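You operate a simulated robot arm through the tools that you are given. There is no shell and no other tool. Be economical: measure what you need, move in short steps, check, and stop when the job is done.

You are at the controls of a simulated robot arm. One attempt, no reset.

JOB
Dose mould ONE with the shots printed on it.
Fine: seat it in the mould carriage and slide it out again after; spill nothing; leave shot dial and gate as set.

Only the result counts: the job must be done as asked and must still hold three seconds after the hand-in. Knocking over, shifting, dropping, spilling or breaking anything else fails it.

ROBOT AND FRAMES
A 6-joint arm with a two-finger parallel gripper, fixed in place. Base frame: the origin is at the foot of the arm, x ahead of it, y to its left, z up; the work surface is at about z = 0. Readings come in mm, degrees, newtons and seconds.
With the tool pointing down near the work surface it reaches from about 140 to 580 mm from the base axis. Its first joint turns from -66.0 to 66.0 degrees. Payload 2.1 kg.
The tool frame sits at the grasp point between the pads (the TCP): z along the fingers, y along the line on which they close. The tips reach 30 mm beyond it. Largest opening 94 mm; finger width 28, thickness 10; the body of the gripper, 50 by 96 mm, starts 55 mm behind the TCP.
Orientation is that of the tool frame in the base frame, as a unit quaternion [w, x, y, z]. With the fingers straight down and closing along the base's y, the tool's x points along the base's -x, its y along +y and its z along -z.

CONTROLS
- The arm moves only by the tool send_rows. Its argument "targets" is one flat list of numbers, 7 for each row, row after row: the shift along the tool's x, y, z in mm, then the turn, a rotation vector about the tool's x, y, z in degrees, then the opening in per cent of the stroke, from 0 (shut) to 100 (fully open). In form: [x, y, z, ax, ay, az, hand, x, y, z, ax, ay, az, hand, ...]. A call has 1 to 10 rows; each row shifts and turns the commanded pose from where the row before left it, along the tool's axes as they then stand. Rows are played at 5 a second. More than 50 mm and 8.6 degrees between two rows, or a gripper value outside its range, and nothing of the call is played. Where a pose cannot be reached the arm comes as near as it can. A force on the tool above 90 N (or 10 N above the force at the start of the call, whichever is more), or a blocked arm, ends the call early, and 0.2 s more pass. Each finger travels about 72 mm/s and halts on what it meets, pressing with about 34 N; the grip force reading is that of the motor and also rises with nothing between the fingers. The clock runs only during rows and for 0.2 s after the last one: add rows that do not move to give the fingers time. The reply holds the time, the measured pose of the TCP, the force on the tool along the base axes, the opening and the grip force, in the units named above and with some noise.
- Cameras (640 x 400 px; columns grow to the right, rows downward): "scene" is fixed at [73.3, -394.2, 483.9]; the picture's right is [0.53, -0.85, 0.00], its down [-0.48, -0.30, -0.82] and it looks along [0.70, 0.44, -0.57] (base axes); focal length 214 px, centre (320, 200). "wrist" rides on the gripper at [-37, 0, -58] in the tool frame; the picture's right is [0.00, -1.00, 0.00], its down [0.97, 0.00, -0.24] and it looks along [0.24, 0.00, 0.97] (tool axes); focal length 218 px, centre (320, 200).
- snapshot(camera): a new picture of that camera. The clock stands still meanwhile.
- probe_pixels(camera, pixels): for up to 12 pixels [column, row] of the newest picture of that camera ("zoom" is the newest enlarged one), the place [x, y, z] in the base frame of the surface seen there, good to about 2 mm. The clock stands still meanwhile.
- close_up(camera, box): a new picture of the part [left, top, right, bottom] of that camera's present view, enlarged. The clock stands still meanwhile.
- job_done(): hands the job in; it is judged then, once.

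Work in short steps. Measure before you move; look again where a grasp or a placing could have gone wrong, and mend it. You have 80 turns and 46 pictures in all, those below and enlarged ones among them. Open the gripper and draw the arm clear of the work before you hand the job in, unless the task says otherwise; then end with one line.

The tools are called after "Call:" by a JSON object that holds its "op" and its "data". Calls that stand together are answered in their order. send_rows: Moves the arm, as the interface text tells. Its arguments: {"type":"object","properties":{"targets":{"type":"array"}},"required":["targets"]} The other tools are called the same way: snapshot (camera) takes a picture; probe_pixels (camera, pixels) gives the place of the surface under pixels of a picture; close_up (camera, box) takes an enlarged picture of a part of a camera's view; job_done () hands the job in.

At the start:

```text
t: 0.0
eef_pos: [299.7, -237.5, 378.1]
orientation: [0.0, 0.0, 1.0, 0.0]
force: [-0.3, 0.0, 0.0]
opening: 94.2
finger_force: 0.0
```

scene: 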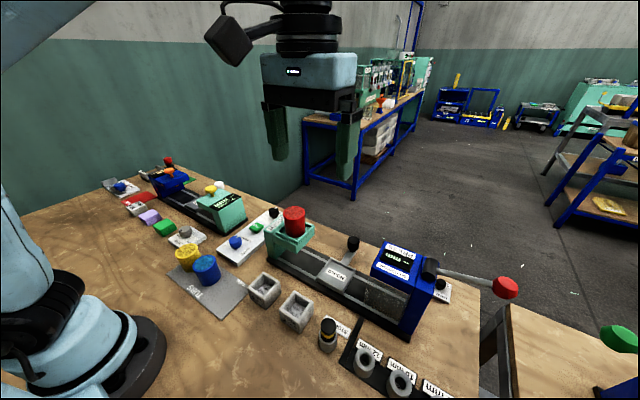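
wrist: 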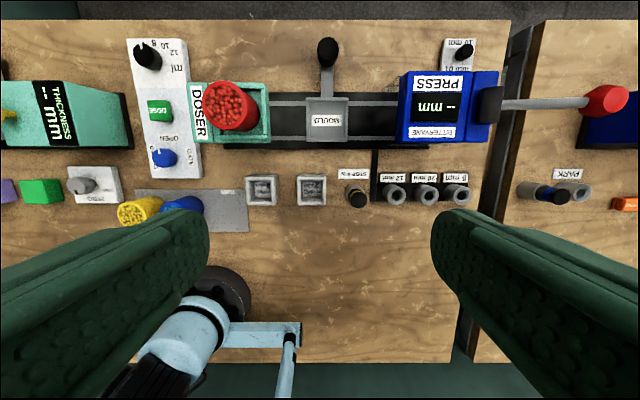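

The wrist view shows the doser, the mould carriage, and two open moulds at about (262,190) and (311,190). I'll enlarge these areas to read the labels.

Call:
{"op": "close_up", "data": {"camera": "wrist", "box": [120, 30, 360, 240]}}

Call:
{"op": "close_up", "data": {"camera": "scene", "box": [160, 190, 360, 340]}}

Call:
{"op": "close_up", "data": {"camera": "wrist", "box": [235, 165, 345, 215]}}

```text
1.90 times, centred on (240, 135) of wrist
```

zoom: 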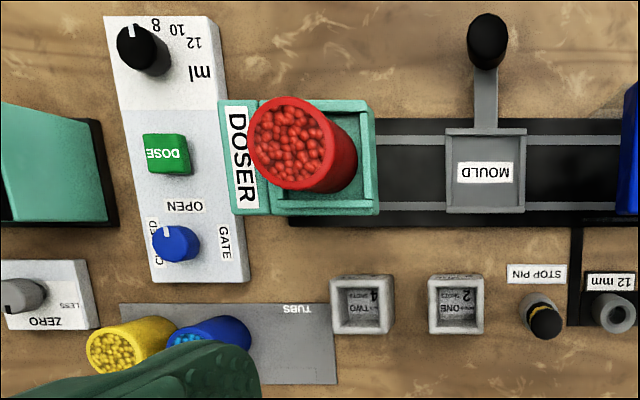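

```text
2.67 times, centred on (260, 265) of scene
```

zoom: 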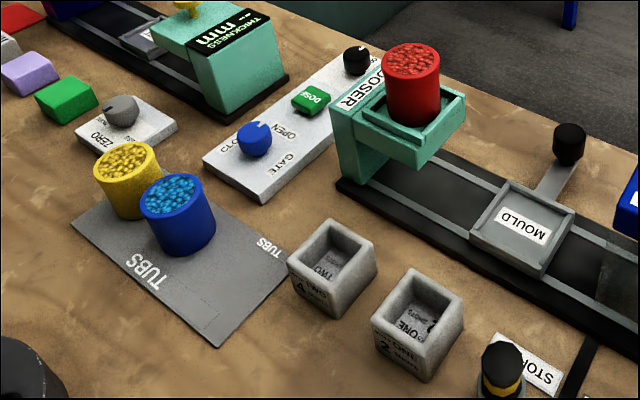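

```text
5.82 times, centred on (290, 190) of wrist
```

zoom: 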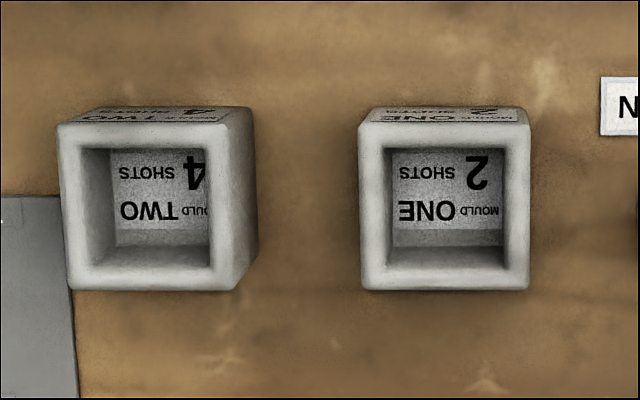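

Mould ONE says 2 SHOTS. Next I'll look closely at the gate knob and dial, and measure the places I need.

Call:
{"op": "close_up", "data": {"camera": "wrist", "box": [120, 30, 216, 185]}}

Call:
{"op": "close_up", "data": {"camera": "scene", "box": [215, 200, 295, 260]}}

Call:
{"op": "snapshot", "data": {"camera": "wrist"}}

Call:
{"op": "probe_pixels", "data": {"camera": "wrist", "pixels": [[311, 177], [311, 205], [297, 190], [326, 190], [311, 188], [161, 111], [327, 50], [325, 120], [163, 157], [232, 92], [262, 110], [326, 85]]}}

Call:
{"op": "probe_pixels", "data": {"camera": "wrist", "pixels": [[148, 55], [262, 177], [262, 203], [277, 190], [290, 190], [365, 120], [285, 120], [266, 137], [308, 120], [346, 120], [326, 139], [400, 78]]}}

```text
2.58 times, centred on (168, 108) of wrist
```

zoom: 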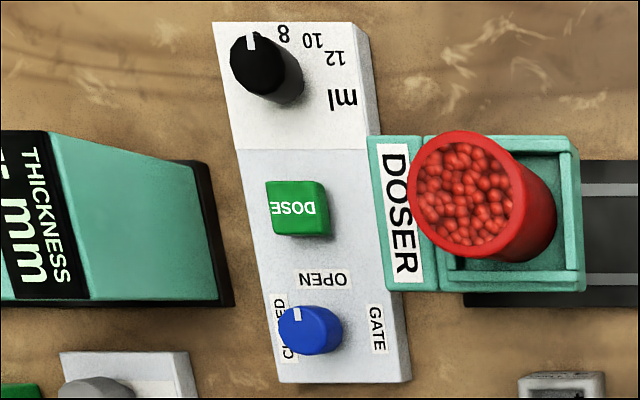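

```text
6.67 times, centred on (255, 230) of scene
```

zoom: 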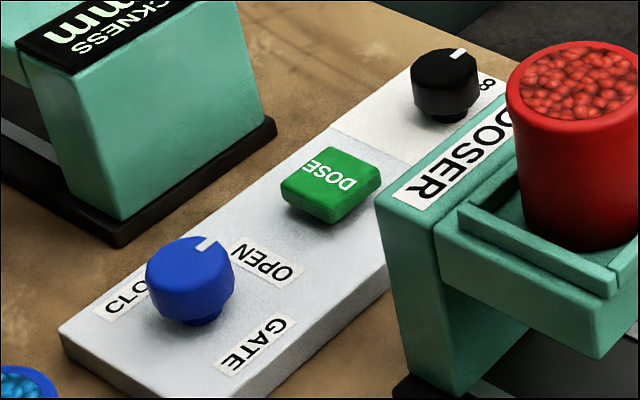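

```text
38 pictures are left
```

wrist: 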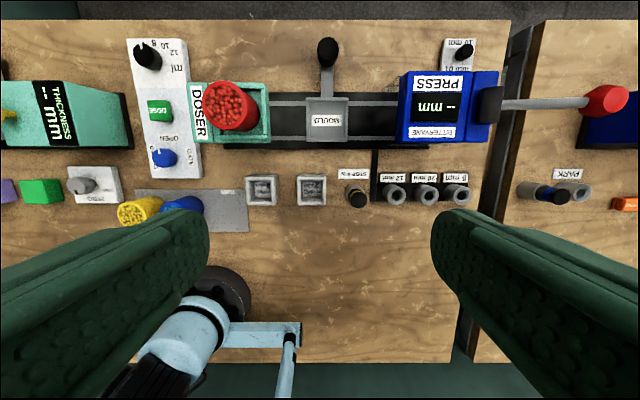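

```text
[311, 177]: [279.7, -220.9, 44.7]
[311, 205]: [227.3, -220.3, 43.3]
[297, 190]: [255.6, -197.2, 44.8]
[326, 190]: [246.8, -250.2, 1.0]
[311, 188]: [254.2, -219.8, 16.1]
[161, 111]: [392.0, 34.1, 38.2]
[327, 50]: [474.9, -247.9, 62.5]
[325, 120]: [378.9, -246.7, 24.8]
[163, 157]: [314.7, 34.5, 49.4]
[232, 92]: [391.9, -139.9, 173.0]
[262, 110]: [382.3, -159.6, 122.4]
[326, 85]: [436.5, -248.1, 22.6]
```

```text
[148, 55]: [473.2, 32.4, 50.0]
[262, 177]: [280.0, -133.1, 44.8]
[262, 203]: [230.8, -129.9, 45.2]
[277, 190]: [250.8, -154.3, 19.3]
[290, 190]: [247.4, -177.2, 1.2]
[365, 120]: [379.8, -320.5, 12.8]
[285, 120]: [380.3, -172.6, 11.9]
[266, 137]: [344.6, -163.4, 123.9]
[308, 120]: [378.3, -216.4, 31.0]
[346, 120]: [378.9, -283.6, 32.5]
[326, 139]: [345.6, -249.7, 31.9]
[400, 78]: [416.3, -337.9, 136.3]
```

Readings: the gate pointer is at OPEN and the dial is at 8, so both stay as they are. Mould ONE is centred near (253,-221) with its top at z≈45. The carriage tray is near (379,-249) with its floor at about 25. I'll move above mould ONE with a partly closed hand.

Call:
{"op": "send_rows", "data": {"targets": [23, 8, 30, 0, 0, 0, 78, 23, 8, 40, 0, 0, 0, 78, 0, 0, 40, 0, 0, 0, 78, 0, 0, 40, 0, 0, 0, 78, 0, 0, 40, 0, 0, 0, 78, 0, 0, 30, 0, 0, 0, 78]}}

Call:
{"op": "snapshot", "data": {"camera": "wrist"}}

Call:
{"op": "snapshot", "data": {"camera": "scene"}}

```text
t: 1.4
eef_pos: [254.1, -222.5, 158.4]
orientation: [0.0, 0.0, 1.0, 0.0]
force: [0.2, 0.3, -0.4]
opening: 73.4
finger_force: 0.1
```

```text
37 pictures are left
```

wrist: 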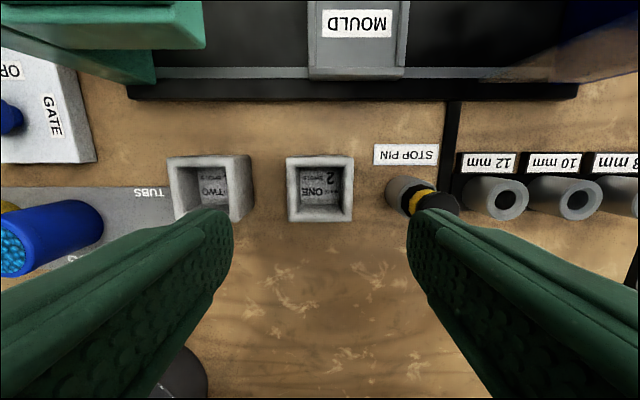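

```text
36 pictures are left
```

scene: 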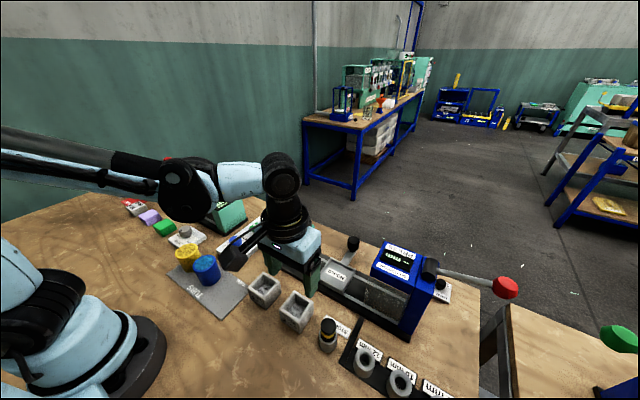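

The mould is square to the tool, with its rim spanning columns 286-354 and rows 156-222. I'll measure its edges and the tray rim.

Call:
{"op": "probe_pixels", "data": {"camera": "wrist", "pixels": [[289, 190], [351, 190], [320, 160], [320, 217], [311, 60], [318, 60], [399, 60], [406, 60], [360, 76], [360, 66], [250, 190], [390, 190]]}}

Call:
{"op": "close_up", "data": {"camera": "wrist", "box": [270, 145, 450, 235]}}

```text
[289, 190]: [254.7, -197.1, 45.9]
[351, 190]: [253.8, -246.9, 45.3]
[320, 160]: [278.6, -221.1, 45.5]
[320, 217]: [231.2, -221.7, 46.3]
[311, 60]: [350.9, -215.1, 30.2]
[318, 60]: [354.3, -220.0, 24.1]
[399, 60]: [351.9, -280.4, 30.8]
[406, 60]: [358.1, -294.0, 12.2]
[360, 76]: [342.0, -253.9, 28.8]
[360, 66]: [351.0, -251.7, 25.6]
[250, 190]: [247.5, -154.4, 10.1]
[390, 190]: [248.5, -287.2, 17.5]
```

```text
3.56 times, centred on (360, 190) of wrist
```

zoom: 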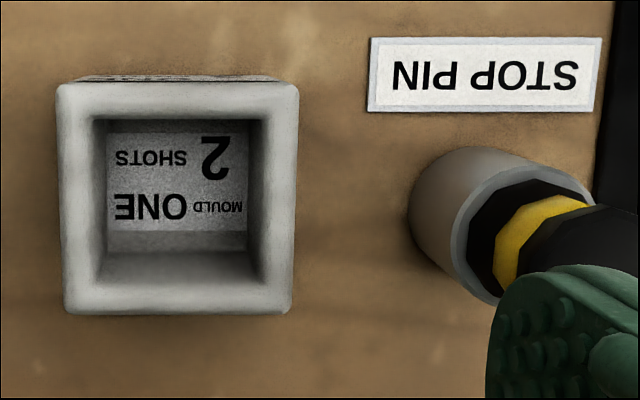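

The mould centre is (254.5,-222), and the opening of 73 mm clears the stop pin and mould TWO. I'll go straight down to z≈46 and close.

Call:
{"op": "send_rows", "data": {"targets": [0, 0, 40, 0, 0, 0, 78, 0, 0, 40, 0, 0, 0, 78, 0, 0, 32, 0, 0, 0, 78, 0, 0, 0, 0, 0, 0, 78, 0, 0, 0, 0, 0, 0, 50, 0, 0, 0, 0, 0, 0, 50, 0, 0, 0, 0, 0, 0, 50]}}

```text
t: 3.0
eef_pos: [253.4, -219.7, 49.2]
orientation: [0.001, 0.001, 1.0, 0.001]
force: [-3.0, 4.0, 52.7]
opening: 55.1
finger_force: 7.3
```

The upward force is 52 N and z stopped at 49, so something is touching. I'll look before doing anything else.

Call:
{"op": "snapshot", "data": {"camera": "wrist"}}

Call:
{"op": "close_up", "data": {"camera": "scene", "box": [200, 220, 380, 360]}}

```text
34 pictures are left
```

wrist: 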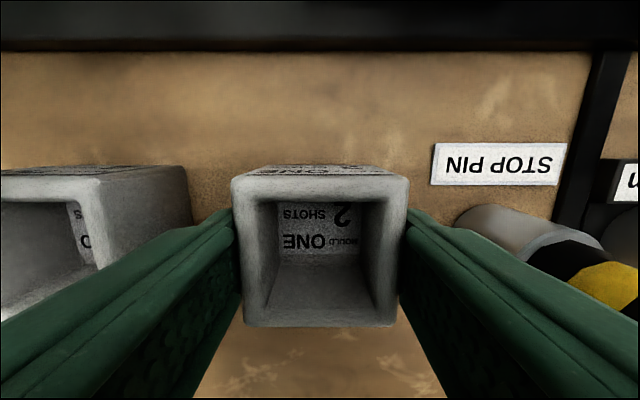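

```text
2.86 times, centred on (290, 290) of scene
```

zoom: 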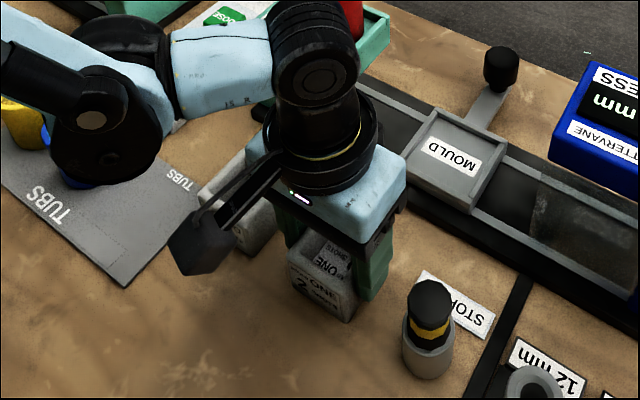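

The fingers straddle the mould cleanly with nothing under them. I'll hold one step to see whether the force settles.

Call:
{"op": "send_rows", "data": {"targets": [0, 0, 0, 0, 0, 0, 50, 0, 0, 0, 0, 0, 0, 50]}}

```text
t: 3.6
eef_pos: [254.3, -220.6, 49.0]
orientation: [0.0, -0.001, 1.0, 0.0]
force: [-2.8, 5.1, 67.6]
opening: 55.2
finger_force: 7.7
```

The force persists: the commanded z is about 46 while the hand holds at 49. I'll ease up 3 mm to relieve it.

Call:
{"op": "send_rows", "data": {"targets": [0, 0, -3, 0, 0, 0, 50, 0, 0, 0, 0, 0, 0, 50]}}

```text
t: 4.2
eef_pos: [252.8, -220.5, 49.9]
orientation: [-0.001, -0.001, 1.0, -0.001]
force: [0.3, 0.1, -1.8]
opening: 53.8
finger_force: 34.4
```

The force is gone and the grip is firm at 34 N, opening 53.8. I'll lift the mould 65 mm and check it.

Call:
{"op": "send_rows", "data": {"targets": [0, 0, -15, 0, 0, 0, 48, 0, 0, -25, 0, 0, 0, 48, 0, 0, -25, 0, 0, 0, 48, 0, 0, 0, 0, 0, 0, 48]}}

Call:
{"op": "snapshot", "data": {"camera": "wrist"}}

Call:
{"op": "close_up", "data": {"camera": "scene", "box": [200, 200, 400, 340]}}

```text
t: 5.2
eef_pos: [253.6, -221.4, 115.6]
orientation: [0.001, 0.0, 1.0, 0.001]
force: [-0.1, -0.5, 0.8]
opening: 45.2
finger_force: 0.0
```

```text
32 pictures are left
```

wrist: 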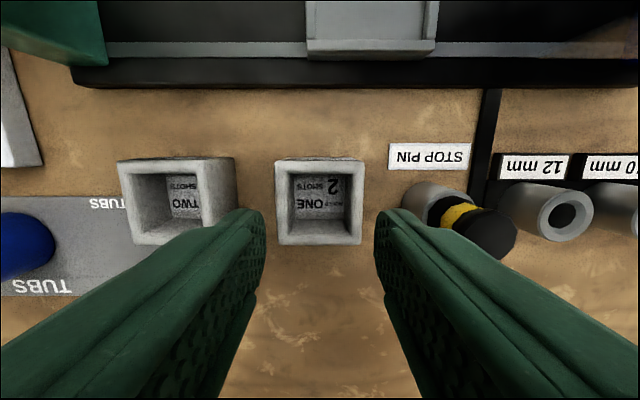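

```text
2.86 times, centred on (300, 270) of scene
```

zoom: 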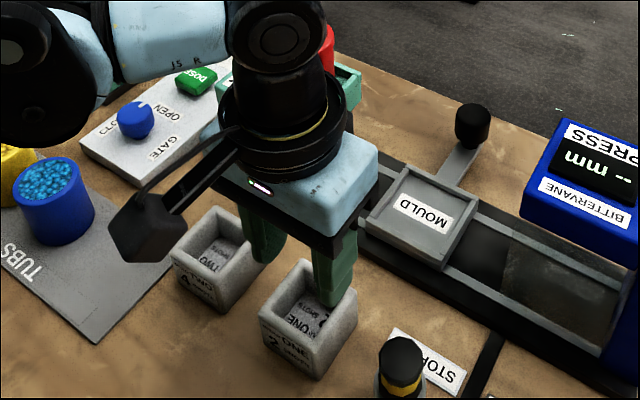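

The mould stayed on the table, still upright, and the fingers came up empty. I'll measure its side faces at several heights for a taper.

Call:
{"op": "probe_pixels", "data": {"camera": "zoom", "pixels": [[335, 330], [335, 340], [335, 350], [335, 358], [290, 335], [290, 345], [290, 355], [290, 360], [318, 340], [318, 375], [262, 318], [355, 325]]}}

Call:
{"op": "close_up", "data": {"camera": "scene", "box": [270, 280, 350, 340]}}

Call:
{"op": "close_up", "data": {"camera": "wrist", "box": [220, 120, 420, 260]}}

```text
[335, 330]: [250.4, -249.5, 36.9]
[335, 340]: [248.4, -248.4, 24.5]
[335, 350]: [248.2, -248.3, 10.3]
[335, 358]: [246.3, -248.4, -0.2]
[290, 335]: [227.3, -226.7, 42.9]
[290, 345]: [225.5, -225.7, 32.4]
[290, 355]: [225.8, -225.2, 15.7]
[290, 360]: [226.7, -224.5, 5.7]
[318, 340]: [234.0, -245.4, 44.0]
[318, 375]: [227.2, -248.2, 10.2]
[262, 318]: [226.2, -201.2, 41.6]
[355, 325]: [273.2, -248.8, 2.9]
```

```text
6.67 times, centred on (310, 310) of scene
```

zoom: 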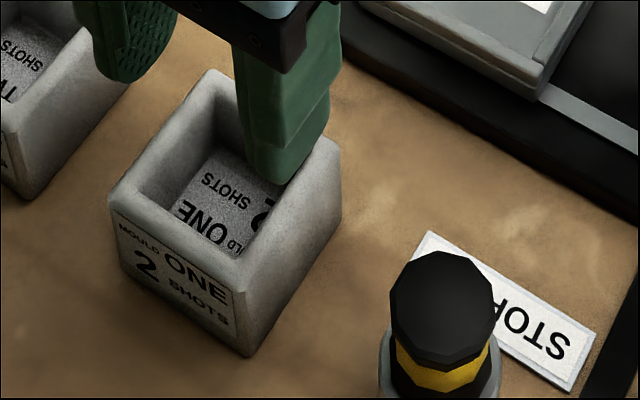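

```text
2.86 times, centred on (320, 190) of wrist
```

zoom: 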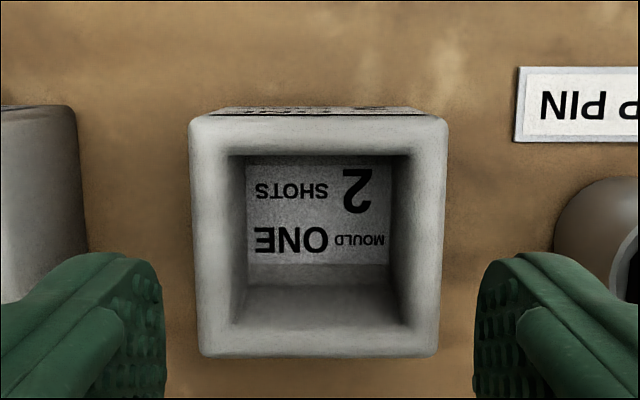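

The sides are straight and the mould is about 55 mm square, centred at (254,-221.5), so the first closing probably jammed. I'll open, go down again and check the force before closing.

Call:
{"op": "send_rows", "data": {"targets": [0, 0, 0, 0, 0, 0, 80, 0, 0, 0, 0, 0, 0, 80, 0, 0, 30, 0, 0, 0, 80, 0, 0, 25, 0, 0, 0, 80, 0, 0, 10, 0, 0, 0, 80, 0, 0, 0, 0, 0, 0, 80]}}

Call:
{"op": "close_up", "data": {"camera": "scene", "box": [240, 230, 360, 340]}}

```text
t: 6.6
eef_pos: [253.1, -222.3, 47.1]
orientation: [0.0, 0.001, 1.0, -0.001]
force: [0.8, 0.0, -1.3]
opening: 75.3
finger_force: 0.1
```

```text
3.64 times, centred on (300, 285) of scene
```

zoom: 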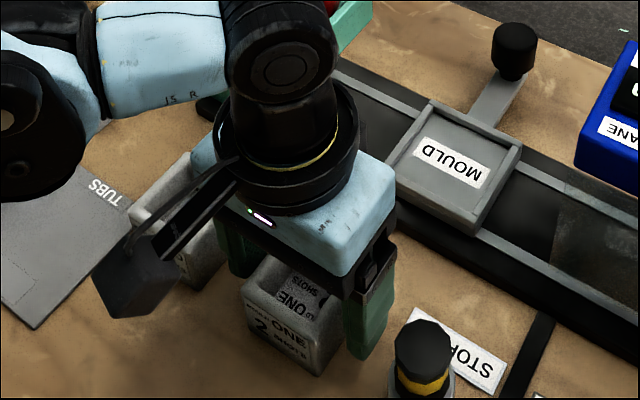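

No force with the fingers open around the mould. I'll close now and give them time.

Call:
{"op": "send_rows", "data": {"targets": [0, 0, 0, 0, 0, 0, 45, 0, 0, 0, 0, 0, 0, 45, 0, 0, 0, 0, 0, 0, 45, 0, 0, 0, 0, 0, 0, 45]}}

```text
t: 7.6
eef_pos: [254.9, -221.8, 49.6]
orientation: [0.0, 0.0, 1.0, 0.0]
force: [-2.7, 3.7, 61.6]
opening: 55.5
finger_force: 11.2
```

Closing pushes the hand up at 61 N again, so something rides on the rim. I'll look closely at where the contact is.

Call:
{"op": "close_up", "data": {"camera": "wrist", "box": [200, 150, 440, 360]}}

Call:
{"op": "close_up", "data": {"camera": "scene", "box": [265, 265, 345, 335]}}

```text
1.90 times, centred on (320, 255) of wrist
```

zoom: 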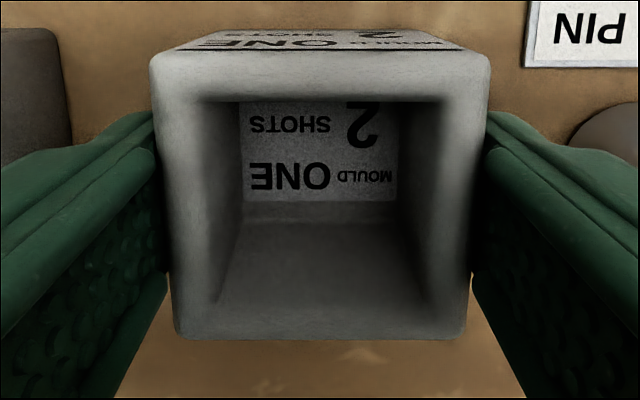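

```text
5.71 times, centred on (305, 300) of scene
```

zoom: 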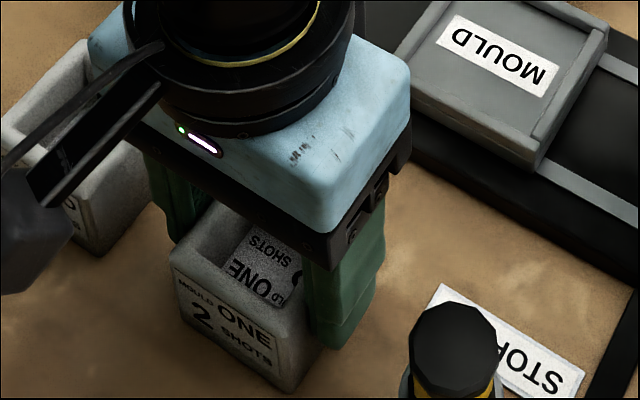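

The pads are on the outside of the mould, with the TCP only about 3 mm above the rim. I'll ease up 6 mm, let the fingers seat lower on the flanks, and read the grip.

Call:
{"op": "send_rows", "data": {"targets": [0, 0, -3, 0, 0, 0, 45, 0, 0, -3, 0, 0, 0, 45, 0, 0, 0, 0, 0, 0, 45]}}

```text
t: 8.4
eef_pos: [253.9, -221.5, 54.6]
orientation: [0.0, 0.001, 1.0, 0.0]
force: [-0.4, 0.5, -1.7]
opening: 53.6
finger_force: 34.1
```

Firm grip now at 34 N, with the load near zero. I'll lift slowly by 8 mm and check whether the mould follows.

Call:
{"op": "send_rows", "data": {"targets": [0, 0, -2, 0, 0, 0, 45, 0, 0, -2, 0, 0, 0, 45, 0, 0, -2, 0, 0, 0, 45, 0, 0, -2, 0, 0, 0, 45, 0, 0, 0, 0, 0, 0, 45]}}

Call:
{"op": "close_up", "data": {"camera": "scene", "box": [265, 265, 345, 335]}}

```text
t: 9.6
eef_pos: [253.8, -222.0, 62.1]
orientation: [-0.001, 0.0, 1.0, 0.001]
force: [0.3, -0.8, -1.9]
opening: 53.8
finger_force: 34.1
```

```text
5.71 times, centred on (305, 300) of scene
```

zoom: 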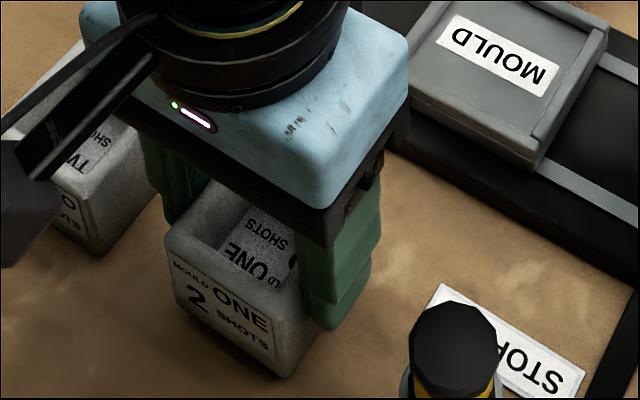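

The mould follows: its lower corner moved up and the load reads 1.9 N. I'll keep lifting gently.

Call:
{"op": "send_rows", "data": {"targets": [0, 0, -5, 0, 0, 0, 45, 0, 0, -8, 0, 0, 0, 45, 0, 0, -8, 0, 0, 0, 45, 0, 0, -8, 0, 0, 0, 45, 0, 0, -8, 0, 0, 0, 45, 0, 0, -8, 0, 0, 0, 45, 0, 0, -5, 0, 0, 0, 45, 0, 0, 0, 0, 0, 0, 45]}}

Call:
{"op": "snapshot", "data": {"camera": "wrist"}}

```text
t: 11.4
eef_pos: [254.3, -220.8, 111.5]
orientation: [0.0, 0.0, 1.0, -0.001]
force: [0.1, 0.1, -2.4]
opening: 53.6
finger_force: 33.8
```

```text
24 pictures are left
```

wrist: 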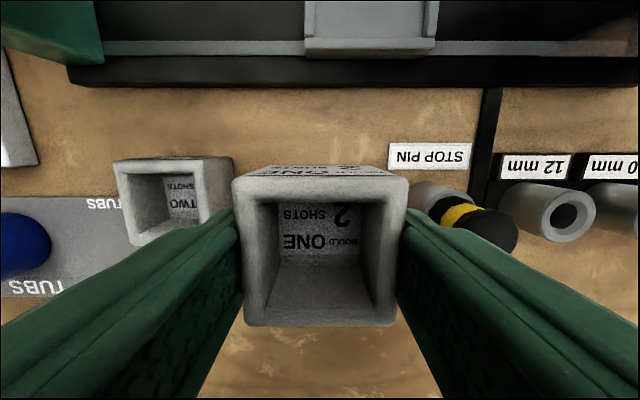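

The mould is held. I'll probe its rim to get its offset in the hand and compare with the tray.

Call:
{"op": "probe_pixels", "data": {"camera": "wrist", "pixels": [[320, 190], [320, 315], [242, 250], [398, 250], [310, 30], [430, 30], [320, 20], [420, 20], [370, 40], [370, 50]]}}

Call:
{"op": "close_up", "data": {"camera": "scene", "box": [300, 230, 380, 300]}}

```text
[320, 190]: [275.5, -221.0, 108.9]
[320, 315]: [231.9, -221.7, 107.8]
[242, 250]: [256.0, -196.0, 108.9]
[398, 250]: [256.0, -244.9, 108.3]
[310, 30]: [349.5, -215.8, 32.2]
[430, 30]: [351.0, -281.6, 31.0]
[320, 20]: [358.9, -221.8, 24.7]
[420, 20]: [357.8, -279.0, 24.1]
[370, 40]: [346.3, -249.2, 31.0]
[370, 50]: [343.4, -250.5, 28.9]
```

```text
5.71 times, centred on (340, 265) of scene
```

zoom: 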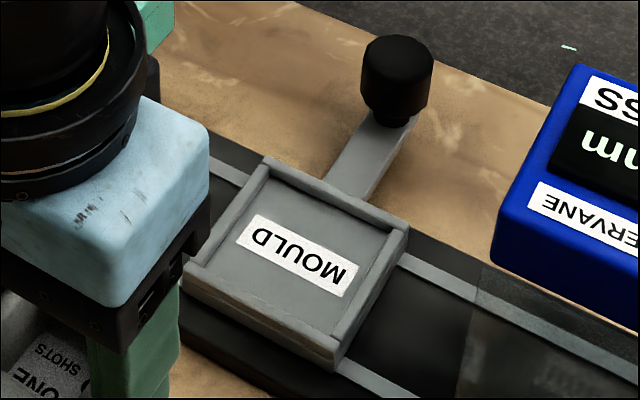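

The mould sits true in the hand, with its bottom about 48.5 mm below the TCP. I'll probe the tray rims and floor in this zoom.

Call:
{"op": "probe_pixels", "data": {"camera": "zoom", "pixels": [[225, 213], [238, 213], [330, 192], [325, 205], [372, 275], [360, 268], [260, 308], [270, 295], [240, 280], [300, 335], [265, 165], [398, 238]]}}

```text
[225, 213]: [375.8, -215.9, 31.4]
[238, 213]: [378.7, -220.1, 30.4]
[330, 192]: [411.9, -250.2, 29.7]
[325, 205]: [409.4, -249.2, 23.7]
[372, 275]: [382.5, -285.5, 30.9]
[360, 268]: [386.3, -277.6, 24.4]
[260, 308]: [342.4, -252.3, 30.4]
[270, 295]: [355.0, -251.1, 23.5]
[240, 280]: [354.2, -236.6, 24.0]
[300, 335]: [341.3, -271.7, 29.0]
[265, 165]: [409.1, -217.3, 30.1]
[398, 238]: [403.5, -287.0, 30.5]
```

The tray's inner walls are at x≈349-409 and y≈-219 to -279, so its centre is (379,-249). I'll carry the mould there at this height, in gentle steps.

Call:
{"op": "send_rows", "data": {"targets": [-7, -1.5, 0, 0, 0, 0, 45, -15, -3.5, 0, 0, 0, 0, 45, -17, -4, 0, 0, 0, 0, 45, -17, -4, 0, 0, 0, 0, 45, -17, -4, 0, 0, 0, 0, 45, -17, -4, 0, 0, 0, 0, 45, -15, -3.5, 0, 0, 0, 0, 45, -13, -2.5, 0, 0, 0, 0, 45, -7, -1, 0, 0, 0, 0, 45, 0, 0, 0, 0, 0, 0, 45]}}

Call:
{"op": "snapshot", "data": {"camera": "wrist"}}

Call:
{"op": "snapshot", "data": {"camera": "scene"}}

```text
t: 13.6
eef_pos: [378.7, -249.8, 113.2]
orientation: [0.0, 0.0, 1.0, 0.0]
force: [0.1, -0.7, -1.9]
opening: 53.7
finger_force: 33.8
```

```text
22 pictures are left
```

wrist: 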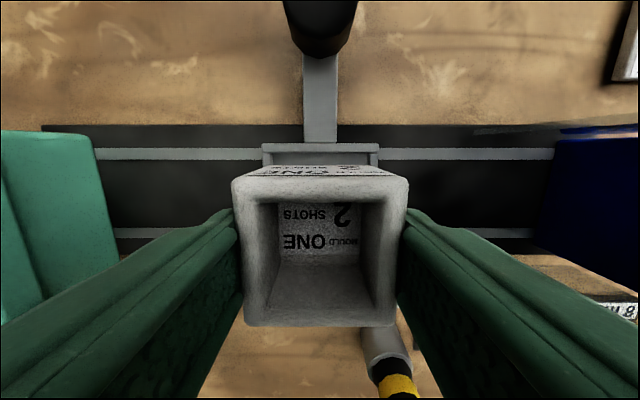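

```text
21 pictures are left
```

scene: 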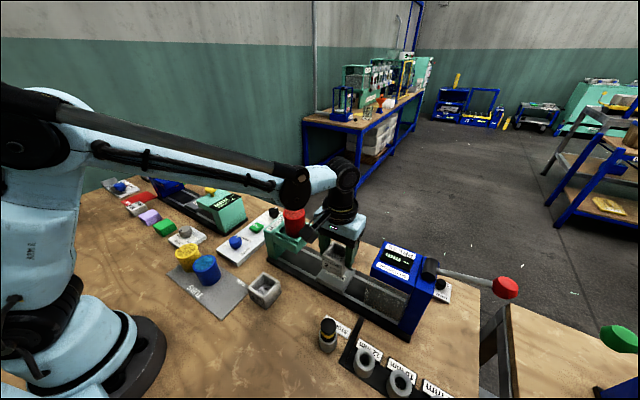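

The tray is under the mould and the arm clears the red tub. I'll measure the far rim corners and the handle from here.

Call:
{"op": "probe_pixels", "data": {"camera": "wrist", "pixels": [[267, 155], [374, 155], [320, 147], [320, 155], [320, 100], [318, 30], [300, 160], [277, 160], [365, 160], [242, 250], [398, 250], [320, 315]]}}

```text
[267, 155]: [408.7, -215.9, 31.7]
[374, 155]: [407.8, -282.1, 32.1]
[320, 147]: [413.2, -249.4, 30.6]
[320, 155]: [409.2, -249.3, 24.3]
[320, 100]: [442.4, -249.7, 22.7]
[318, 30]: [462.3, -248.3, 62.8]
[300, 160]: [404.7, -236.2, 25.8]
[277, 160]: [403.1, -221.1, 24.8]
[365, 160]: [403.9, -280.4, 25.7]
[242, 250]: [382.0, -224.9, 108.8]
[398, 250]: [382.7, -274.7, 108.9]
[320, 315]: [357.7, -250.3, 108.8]
```

Mould and tray are aligned within 1 mm. I'll lower 37 mm slowly, then read the force.

Call:
{"op": "send_rows", "data": {"targets": [-0.5, 0.6, 6, 0, 0, 0, 45, 0, 0, 8, 0, 0, 0, 45, 0, 0, 8, 0, 0, 0, 45, 0, 0, 7, 0, 0, 0, 45, 0, 0, 4, 0, 0, 0, 45, 0, 0, 3, 0, 0, 0, 45, 0, 0, 0, 0, 0, 0, 45]}}

```text
t: 15.2
eef_pos: [377.9, -249.0, 77.7]
orientation: [0.0, 0.0, 1.0, 0.0]
force: [0.6, 0.1, -2.0]
opening: 53.7
finger_force: 34.1
```

No contact yet, so I'll go down a few more millimetres.

Call:
{"op": "send_rows", "data": {"targets": [0, 0, 1, 0, 0, 0, 45, 0, 0, 1, 0, 0, 0, 45, 0, 0, 0, 0, 0, 0, 45]}}

Call:
{"op": "snapshot", "data": {"camera": "wrist"}}

Call:
{"op": "close_up", "data": {"camera": "scene", "box": [295, 230, 385, 305]}}

```text
t: 16.0
eef_pos: [377.3, -249.4, 74.8]
orientation: [0.0, 0.001, 1.0, 0.0]
force: [0.2, 0.5, -1.8]
opening: 53.8
finger_force: 34.3
```

```text
20 pictures are left
```

wrist: 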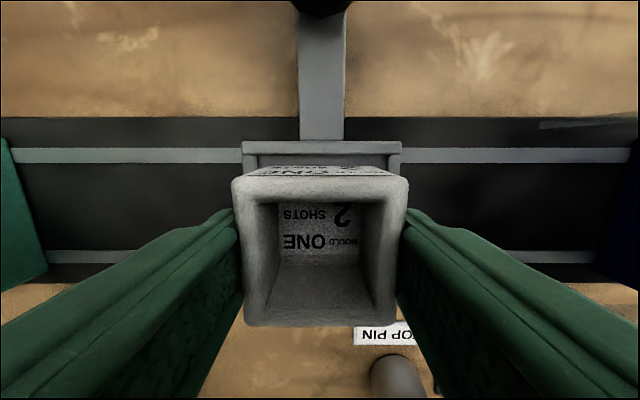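

```text
5.33 times, centred on (340, 268) of scene
```

zoom: 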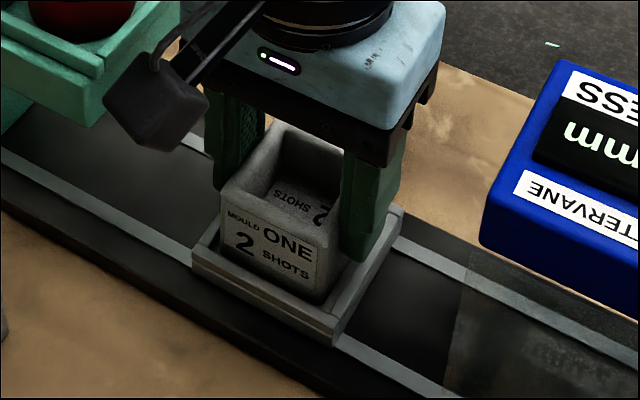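

The mould is within the rims and just above the floor. I'll nudge 1 mm forward and lower until it touches.

Call:
{"op": "send_rows", "data": {"targets": [-1, 0, 0, 0, 0, 0, 45, 0, 0, 1, 0, 0, 0, 45, 0, 0, 0.7, 0, 0, 0, 45, 0, 0, 0, 0, 0, 0, 45]}}

Call:
{"op": "probe_pixels", "data": {"camera": "zoom", "pixels": [[240, 245], [240, 270], [325, 310], [270, 240]]}}

```text
t: 17.0
eef_pos: [379.2, -250.7, 73.7]
orientation: [-0.001, 0.0, 1.0, 0.0]
force: [-6.6, 1.8, 28.9]
opening: 53.6
finger_force: 33.9
```

```text
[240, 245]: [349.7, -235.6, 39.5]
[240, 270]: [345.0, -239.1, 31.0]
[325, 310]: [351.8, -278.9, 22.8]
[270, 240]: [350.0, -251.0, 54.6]
```

Contact at z≈73.7 puts the mould bottom at about 25, which is the tray floor. I'll release and look.

Call:
{"op": "send_rows", "data": {"targets": [0, 0, -1, 0, 0, 0, 60, 0, 0, 0, 0, 0, 0, 70, 0, 0, 0, 0, 0, 0, 75, 0, 0, -15, 0, 0, 0, 75, 0, 0, -30, 0, 0, 0, 75, 0, 0, -40, 0, 0, 0, 75, 0, 0, 0, 0, 0, 0, 75]}}

Call:
{"op": "snapshot", "data": {"camera": "wrist"}}

Call:
{"op": "close_up", "data": {"camera": "scene", "box": [265, 200, 385, 305]}}

```text
t: 18.6
eef_pos: [377.3, -248.0, 160.3]
orientation: [0.001, 0.0, 1.0, 0.0]
force: [-0.3, 0.1, 0.2]
opening: 70.3
finger_force: 0.1
```

```text
18 pictures are left
```

wrist: 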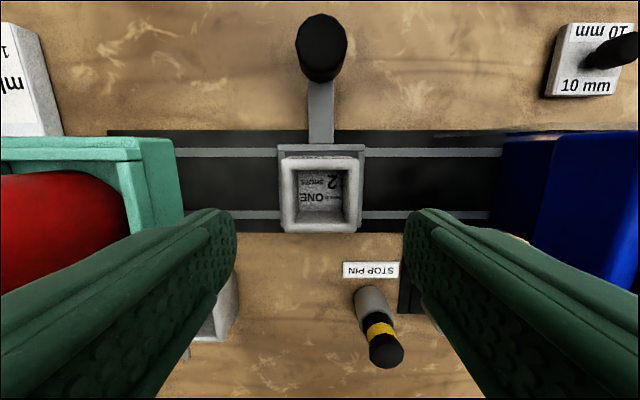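

```text
3.81 times, centred on (325, 252) of scene
```

zoom: 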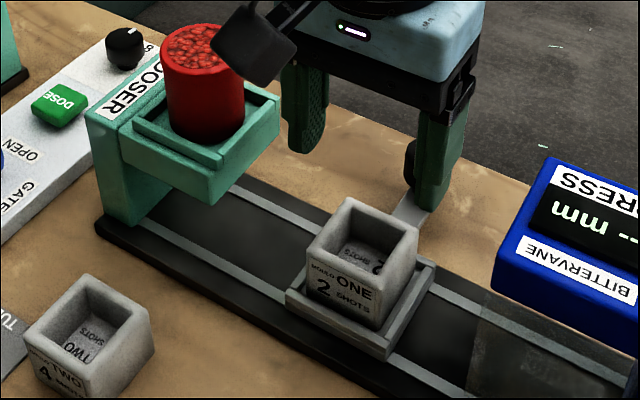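

The mould looks seated in the tray. I'll probe the mould rim, the handle knob and the doser head to plan the slide.

Call:
{"op": "probe_pixels", "data": {"camera": "zoom", "pixels": [[330, 240], [400, 235], [345, 205], [212, 203], [275, 120], [275, 98], [130, 175], [135, 130], [220, 155], [165, 180], [60, 100], [110, 215]]}}

Call:
{"op": "probe_pixels", "data": {"camera": "wrist", "pixels": [[320, 22], [320, 70], [298, 35], [346, 35], [320, 110], [286, 195], [357, 195], [320, 162], [320, 226], [130, 145], [180, 190], [165, 145]]}}

```text
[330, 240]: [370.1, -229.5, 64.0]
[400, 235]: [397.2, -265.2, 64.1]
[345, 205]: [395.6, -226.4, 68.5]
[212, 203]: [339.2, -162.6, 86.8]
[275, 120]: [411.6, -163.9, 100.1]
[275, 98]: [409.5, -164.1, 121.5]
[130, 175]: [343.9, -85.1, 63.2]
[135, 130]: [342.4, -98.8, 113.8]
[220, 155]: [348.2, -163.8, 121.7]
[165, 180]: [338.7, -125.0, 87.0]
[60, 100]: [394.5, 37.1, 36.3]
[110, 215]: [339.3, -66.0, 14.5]
```

```text
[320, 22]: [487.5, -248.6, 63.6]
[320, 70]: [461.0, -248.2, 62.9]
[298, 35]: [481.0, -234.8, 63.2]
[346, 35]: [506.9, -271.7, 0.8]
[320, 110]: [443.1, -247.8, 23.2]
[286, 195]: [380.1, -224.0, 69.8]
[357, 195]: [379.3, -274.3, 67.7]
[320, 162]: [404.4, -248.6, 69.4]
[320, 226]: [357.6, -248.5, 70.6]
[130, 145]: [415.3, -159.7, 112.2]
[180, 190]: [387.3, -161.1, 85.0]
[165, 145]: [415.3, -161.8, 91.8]
```

The mould is seated with its rim at about 70, and the doser head underside is at about 85, so it will pass. The black box on the hand at zoom (255,50) might foul the red tub, so I'll measure it and the tub.

Call:
{"op": "probe_pixels", "data": {"camera": "zoom", "pixels": [[240, 50], [255, 84], [222, 40], [285, 40], [270, 65], [298, 15], [195, 35], [235, 90], [170, 90], [205, 110], [165, 50], [215, 28]]}}

```text
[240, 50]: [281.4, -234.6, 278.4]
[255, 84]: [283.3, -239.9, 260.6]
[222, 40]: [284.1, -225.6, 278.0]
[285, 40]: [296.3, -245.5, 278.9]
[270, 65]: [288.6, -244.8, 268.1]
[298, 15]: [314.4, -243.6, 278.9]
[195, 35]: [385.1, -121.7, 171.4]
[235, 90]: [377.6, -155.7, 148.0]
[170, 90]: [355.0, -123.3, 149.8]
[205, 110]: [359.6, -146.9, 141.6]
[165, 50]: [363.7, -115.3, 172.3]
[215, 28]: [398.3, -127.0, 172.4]
```

If I grip the handle upright, the hand box would sit over the tub with no clearance. So I'll lean the hand away from the doser by 8.5° and grip the knob a little high. First I'll move over the knob at (474,-248).

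Call:
{"op": "send_rows", "data": {"targets": [-20, 0, 0, 0, 0, 0, 60, -30, 0, 0, 0, 0, 0, 60, -30, 0, 0, 0, 0, 0, 60, -17, 0, 0, 0, 0, 0, 60, 0, 0, 0, 0, 8.5, 0, 60, 0, 0, 0, 0, 0, 0, 60]}}

Call:
{"op": "snapshot", "data": {"camera": "wrist"}}

```text
t: 20.0
eef_pos: [476.9, -249.4, 158.5]
orientation: [-0.075, 0.001, 0.997, 0.0]
force: [-0.5, 0.6, 0.0]
opening: 56.4
finger_force: 0.0
```

```text
16 pictures are left
```

wrist: 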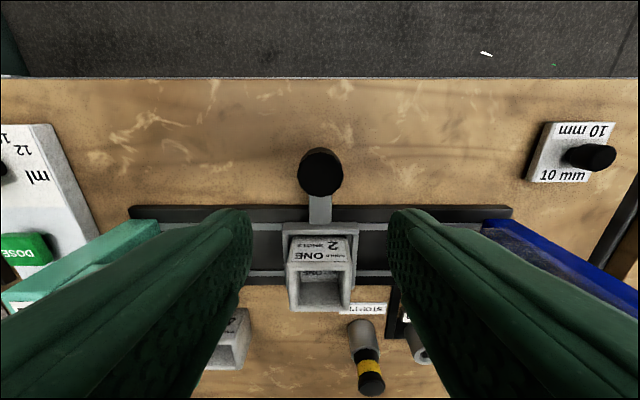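

The tilt is right, and the knob at (320,172) is straight ahead of the fingers. I'll lower vertically to z≈73 around the knob.

Call:
{"op": "send_rows", "data": {"targets": [-4.4, 0.8, 29.7, 0, 0, 0, 60, -4.4, 0, 29.7, 0, 0, 0, 60, -2.4, 0, 16, 0, 0, 0, 60, -1.3, 0, 9, 0, 0, 0, 60, 0, 0, 0, 0, 0, 0, 60]}}

Call:
{"op": "snapshot", "data": {"camera": "wrist"}}

```text
t: 21.2
eef_pos: [477.4, -248.9, 72.7]
orientation: [-0.074, 0.0, 0.997, -0.001]
force: [-0.7, 0.5, -0.2]
opening: 56.3
finger_force: 0.0
```

```text
15 pictures are left
```

wrist: 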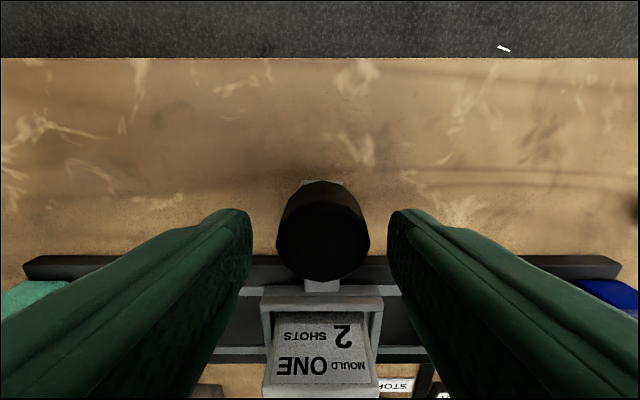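

The knob is between the fingers, so I'll close on it.

Call:
{"op": "send_rows", "data": {"targets": [0, 0, 0, 0, 0, 0, 20, 0, 0, 0, 0, 0, 0, 20, 0, 0, 0, 0, 0, 0, 20]}}

```text
t: 22.0
eef_pos: [476.6, -249.3, 73.4]
orientation: [-0.074, 0.0, 0.997, 0.0]
force: [0.3, -2.6, -3.5]
opening: 33.4
finger_force: 45.0
```

The knob is gripped, opening 33. I'll slide the carriage gently 40 mm towards the doser (+y).

Call:
{"op": "send_rows", "data": {"targets": [0, 3, 0, 0, 0, 0, 20, 0, 5, 0, 0, 0, 0, 20, 0, 7, 0, 0, 0, 0, 20, 0, 7, 0, 0, 0, 0, 20, 0, 7, 0, 0, 0, 0, 20, 0, 6, 0, 0, 0, 0, 20, 0, 4, 0, 0, 0, 0, 20, 0, 1, 0, 0, 0, 0, 20]}}

Call:
{"op": "snapshot", "data": {"camera": "scene"}}

```text
t: 23.8
eef_pos: [476.6, -207.2, 72.9]
orientation: [-0.073, 0.0, 0.997, 0.0]
force: [7.9, -0.5, -19.2]
opening: 32.9
finger_force: 45.2
```

```text
14 pictures are left
```

scene: 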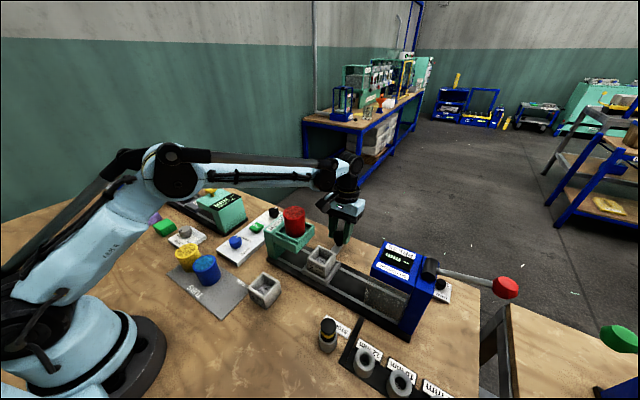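

It slides. I'll relieve the slight upward pull by 1 mm and go on another 42 mm, to about y=-165.

Call:
{"op": "send_rows", "data": {"targets": [0, 3, 1, 0, 0, 0, 20, 0, 6, 0, 0, 0, 0, 20, 0, 7, 0, 0, 0, 0, 20, 0, 7, 0, 0, 0, 0, 20, 0, 7, 0, 0, 0, 0, 20, 0, 7, 0, 0, 0, 0, 20, 0, 4, 0, 0, 0, 0, 20, 0, 1, 0, 0, 0, 0, 20]}}

Call:
{"op": "close_up", "data": {"camera": "scene", "box": [240, 140, 390, 290]}}

```text
t: 25.6
eef_pos: [477.8, -165.2, 73.2]
orientation: [-0.073, -0.001, 0.997, 0.0]
force: [12.1, -0.8, 20.1]
opening: 33.4
finger_force: 44.7
```

```text
2.67 times, centred on (315, 215) of scene
```

zoom: 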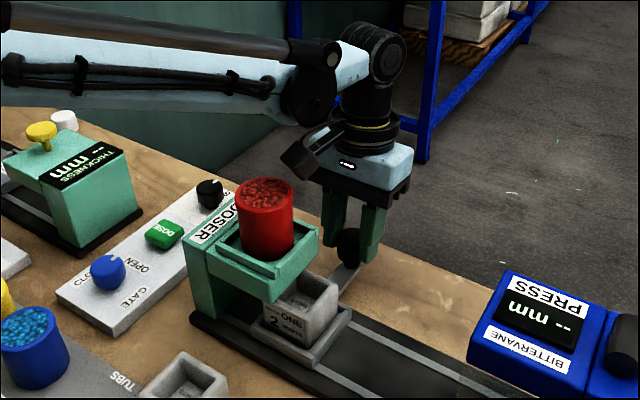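

The mould is going under the head. I'll check the hand box at zoom (297,158) against the tub's height before the last stretch.

Call:
{"op": "probe_pixels", "data": {"camera": "zoom", "pixels": [[297, 172], [290, 160], [302, 176], [284, 158], [315, 160], [265, 180], [290, 195], [295, 110], [325, 120]]}}

```text
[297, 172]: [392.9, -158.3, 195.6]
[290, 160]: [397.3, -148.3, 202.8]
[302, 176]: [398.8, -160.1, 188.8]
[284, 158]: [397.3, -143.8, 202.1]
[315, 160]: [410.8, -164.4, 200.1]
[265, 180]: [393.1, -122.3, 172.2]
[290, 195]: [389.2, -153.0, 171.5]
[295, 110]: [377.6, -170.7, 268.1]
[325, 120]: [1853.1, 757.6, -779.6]
```

The box bottom at about 187 clears the tub top at 172. I'll slide another 30 mm in small steps.

Call:
{"op": "send_rows", "data": {"targets": [0, 2, -0.5, 0, 0, 0, 20, 0, 4, 0, 0, 0, 0, 20, 0, 4, 0, 0, 0, 0, 20, 0, 5, 0, 0, 0, 0, 20, 0, 5, 0, 0, 0, 0, 20, 0, 5, 0, 0, 0, 0, 20, 0, 4, 0, 0, 0, 0, 20, 0, 1, 0, 0, 0, 0, 20, 0, 0, 0, 0, 0, 0, 20]}}

Call:
{"op": "close_up", "data": {"camera": "scene", "box": [240, 170, 360, 290]}}

```text
t: 27.6
eef_pos: [475.5, -137.0, 73.1]
orientation: [-0.073, 0.001, 0.997, 0.0]
force: [14.1, 0.0, 9.3]
opening: 33.6
finger_force: 45.0
```

```text
3.33 times, centred on (300, 230) of scene
```

zoom: 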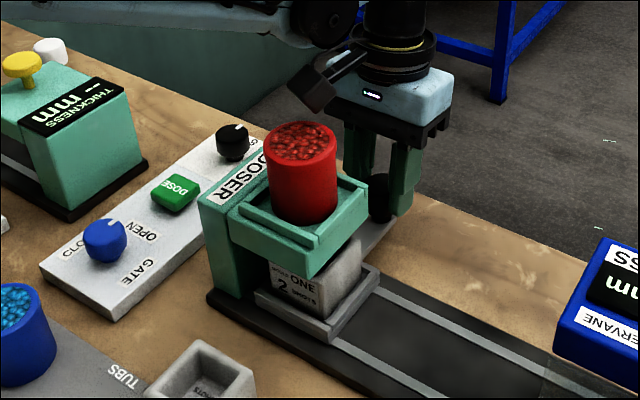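

Free so far. I'll keep pushing in small steps to find the end stop.

Call:
{"op": "send_rows", "data": {"targets": [0, 2, 0, 0, 0, 0, 20, 0, 2, 0, 0, 0, 0, 20, 0, 2, 0, 0, 0, 0, 20, 0, 2, 0, 0, 0, 0, 20, 0, 0, 0, 0, 0, 0, 20]}}

```text
t: 28.8
eef_pos: [477.0, -130.4, 72.2]
orientation: [-0.074, 0.0, 0.997, -0.002]
force: [10.6, -8.1, -20.4]
opening: 33.6
finger_force: 45.4
```

There's a slight resistance of -8 N in y, possibly the stop. I'll push 2 mm more to confirm.

Call:
{"op": "send_rows", "data": {"targets": [0, 1, 0.3, 0, 0, 0, 20, 0, 1, 0, 0, 0, 0, 20, 0, 0, 0, 0, 0, 0, 20]}}

Call:
{"op": "close_up", "data": {"camera": "scene", "box": [240, 170, 360, 290]}}

```text
t: 29.6
eef_pos: [477.6, -128.7, 72.5]
orientation: [-0.072, 0.002, 0.997, -0.004]
force: [13.3, -32.0, -6.5]
opening: 33.5
finger_force: 45.0
```

```text
3.33 times, centred on (300, 230) of scene
```

zoom: 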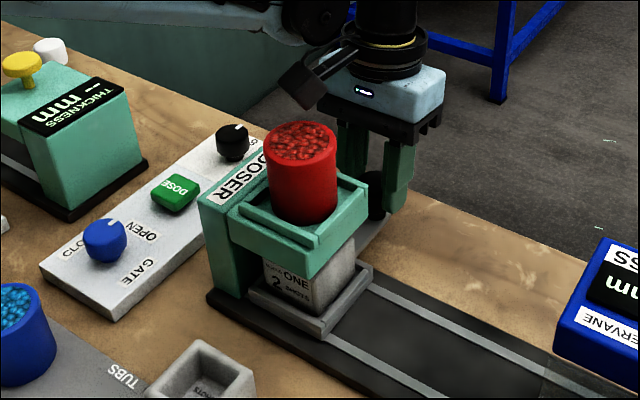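

The end stop is reached: -32 N at y≈-129, with the mould right under the head. I'll take the preload off, open, and rise vertically.

Call:
{"op": "send_rows", "data": {"targets": [0, -1.5, 0, 0, 0, 0, 20, 0, 0, 0, 0, 0, 0, 45, 0, 0, 0, 0, 0, 0, 60, 1.5, 0, -10, 0, 0, 0, 60, 4.4, 0, -30, 0, 0, 0, 60, 6, 0, -40, 0, 0, 0, 60, 6, 0, -40, 0, 0, 0, 60, 6, 0, -40, 0, 0, 0, 60, 0, 0, 0, 0, -8.5, 0, 40, 0, 0, 0, 0, 0, 0, 0]}}

Call:
{"op": "send_rows", "data": {"targets": [0, 30, 0, 0, 0, 0, 0, 0, 45, 0, 0, 0, 0, 0, 0, 45, 0, 0, 0, 0, 0, 0, 45, 0, 0, 0, 0, 0, 20, 0, 0, 0, 0, 0, 0, 30, 0, 0, 0, 0, 0, 0, 34, 0, 0, 0, 0, 0, 0, 0, 0, 0, 0, 0, 0, 0]}}

Call:
{"op": "snapshot", "data": {"camera": "wrist"}}

Call:
{"op": "snapshot", "data": {"camera": "scene"}}

```text
t: 31.8
eef_pos: [476.9, -127.2, 234.3]
orientation: [0.002, 0.001, 1.0, 0.0]
force: [0.8, 0.3, 0.8]
opening: 0.2
finger_force: 16.3
```

```text
t: 33.6
eef_pos: [390.9, 37.1, 231.2]
orientation: [0.0, 0.0, 1.0, 0.0]
force: [0.7, 0.9, 0.2]
opening: 0.0
finger_force: 33.0
```

```text
10 pictures are left
```

wrist: 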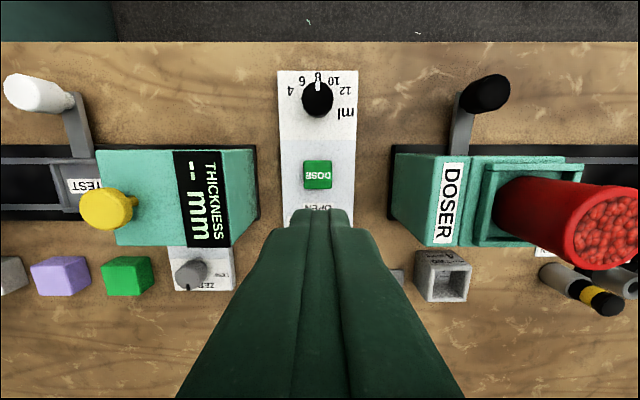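

```text
9 pictures are left
```

scene: 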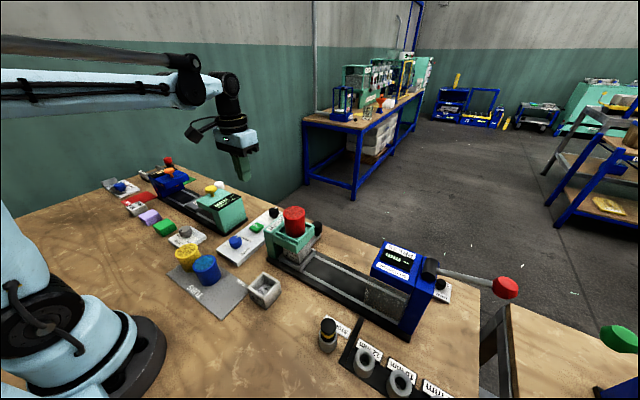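

The carriage stays at the doser and the DOSE button at (318,174) is in view. I'll probe the button, its neighbours and the handle.

Call:
{"op": "probe_pixels", "data": {"camera": "wrist", "pixels": [[318, 165], [318, 174], [318, 186], [305, 174], [331, 174], [215, 160], [245, 200], [400, 165], [318, 95], [292, 174], [450, 165], [485, 92]]}}

```text
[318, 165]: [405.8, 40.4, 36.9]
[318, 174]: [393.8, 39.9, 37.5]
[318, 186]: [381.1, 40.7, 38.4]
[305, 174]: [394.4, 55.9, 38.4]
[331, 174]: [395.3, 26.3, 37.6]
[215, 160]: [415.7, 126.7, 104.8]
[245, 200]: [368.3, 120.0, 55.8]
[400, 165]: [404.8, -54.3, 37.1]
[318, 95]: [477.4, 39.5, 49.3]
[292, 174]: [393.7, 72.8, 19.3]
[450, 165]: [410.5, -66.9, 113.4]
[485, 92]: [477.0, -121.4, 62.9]
```

The button centre is (394,40) with its top at 38. I'll go down with closed fingers to about 8 mm above it.

Call:
{"op": "send_rows", "data": {"targets": [-3, 3, 40, 0, 0, 0, 0, 0, 0, 45, 0, 0, 0, 0, 0, 0, 45, 0, 0, 0, 0, 0, 0, 23, 0, 0, 0, 0, 0, 0, 0, 0, 0, 0, 0, 0, 0, 0, 0, 0, 0, 0]}}

Call:
{"op": "snapshot", "data": {"camera": "wrist"}}

```text
t: 35.0
eef_pos: [394.8, 40.2, 81.5]
orientation: [0.0, 0.0, 1.0, 0.0]
force: [0.5, -0.8, 0.1]
opening: 0.0
finger_force: 33.1
```

```text
8 pictures are left
```

wrist: 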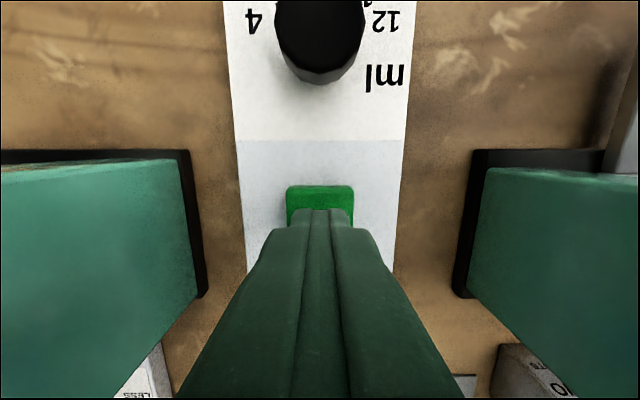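

Well centred over the button. I'll approach to just above contact, then press in 1 mm steps watching the force.

Call:
{"op": "send_rows", "data": {"targets": [0, 0, 11, 0, 0, 0, 0, 0, 0, 2, 0, 0, 0, 0, 0, 0, 1, 0, 0, 0, 0, 0, 0, 1, 0, 0, 0, 0, 0, 0, 0, 0, 0, 0, 0]}}

```text
t: 36.2
eef_pos: [395.5, 41.0, 66.0]
orientation: [0.0, 0.0, 1.0, 0.001]
force: [0.2, -0.4, -0.2]
opening: 0.3
finger_force: 32.9
```

Still no force at z≈66, so I'll go on by millimetres.

Call:
{"op": "send_rows", "data": {"targets": [0, 0, 1, 0, 0, 0, 0, 0, 0, 1, 0, 0, 0, 0, 0, 0, 0, 0, 0, 0, 0]}}

```text
t: 37.0
eef_pos: [396.0, 40.3, 64.1]
orientation: [0.0, 0.0, 1.0, -0.001]
force: [-0.9, -1.3, 1.3]
opening: 0.0
finger_force: 32.8
```

The force is only 1.3 N, so a soft spring is just starting. I'll press 2 mm more.

Call:
{"op": "send_rows", "data": {"targets": [0, 0, 1, 0, 0, 0, 0, 0, 0, 1, 0, 0, 0, 0, 0, 0, 0, 0, 0, 0, 0]}}

Call:
{"op": "close_up", "data": {"camera": "scene", "box": [215, 170, 345, 280]}}

```text
t: 37.8
eef_pos: [395.2, 39.4, 61.6]
orientation: [0.0, 0.0, 1.0, 0.0]
force: [1.5, 1.3, 2.1]
opening: 0.1
finger_force: 32.8
```

```text
3.64 times, centred on (280, 225) of scene
```

zoom: 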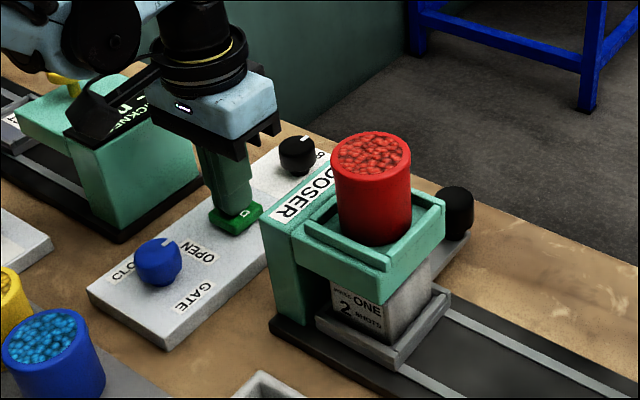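

The button is moving down under the fingers. I'll continue to the firm bottom so this counts as one full press.

Call:
{"op": "send_rows", "data": {"targets": [0, 0, 1, 0, 0, 0, 0, 0, 0, 1, 0, 0, 0, 0, 0, 0, 1, 0, 0, 0, 0, 0, 0, 0, 0, 0, 0, 0]}}

```text
t: 38.8
eef_pos: [395.8, 40.0, 58.2]
orientation: [0.0, 0.0, 1.0, 0.0]
force: [-3.4, 6.1, 15.7]
opening: 0.0
finger_force: 32.9
```

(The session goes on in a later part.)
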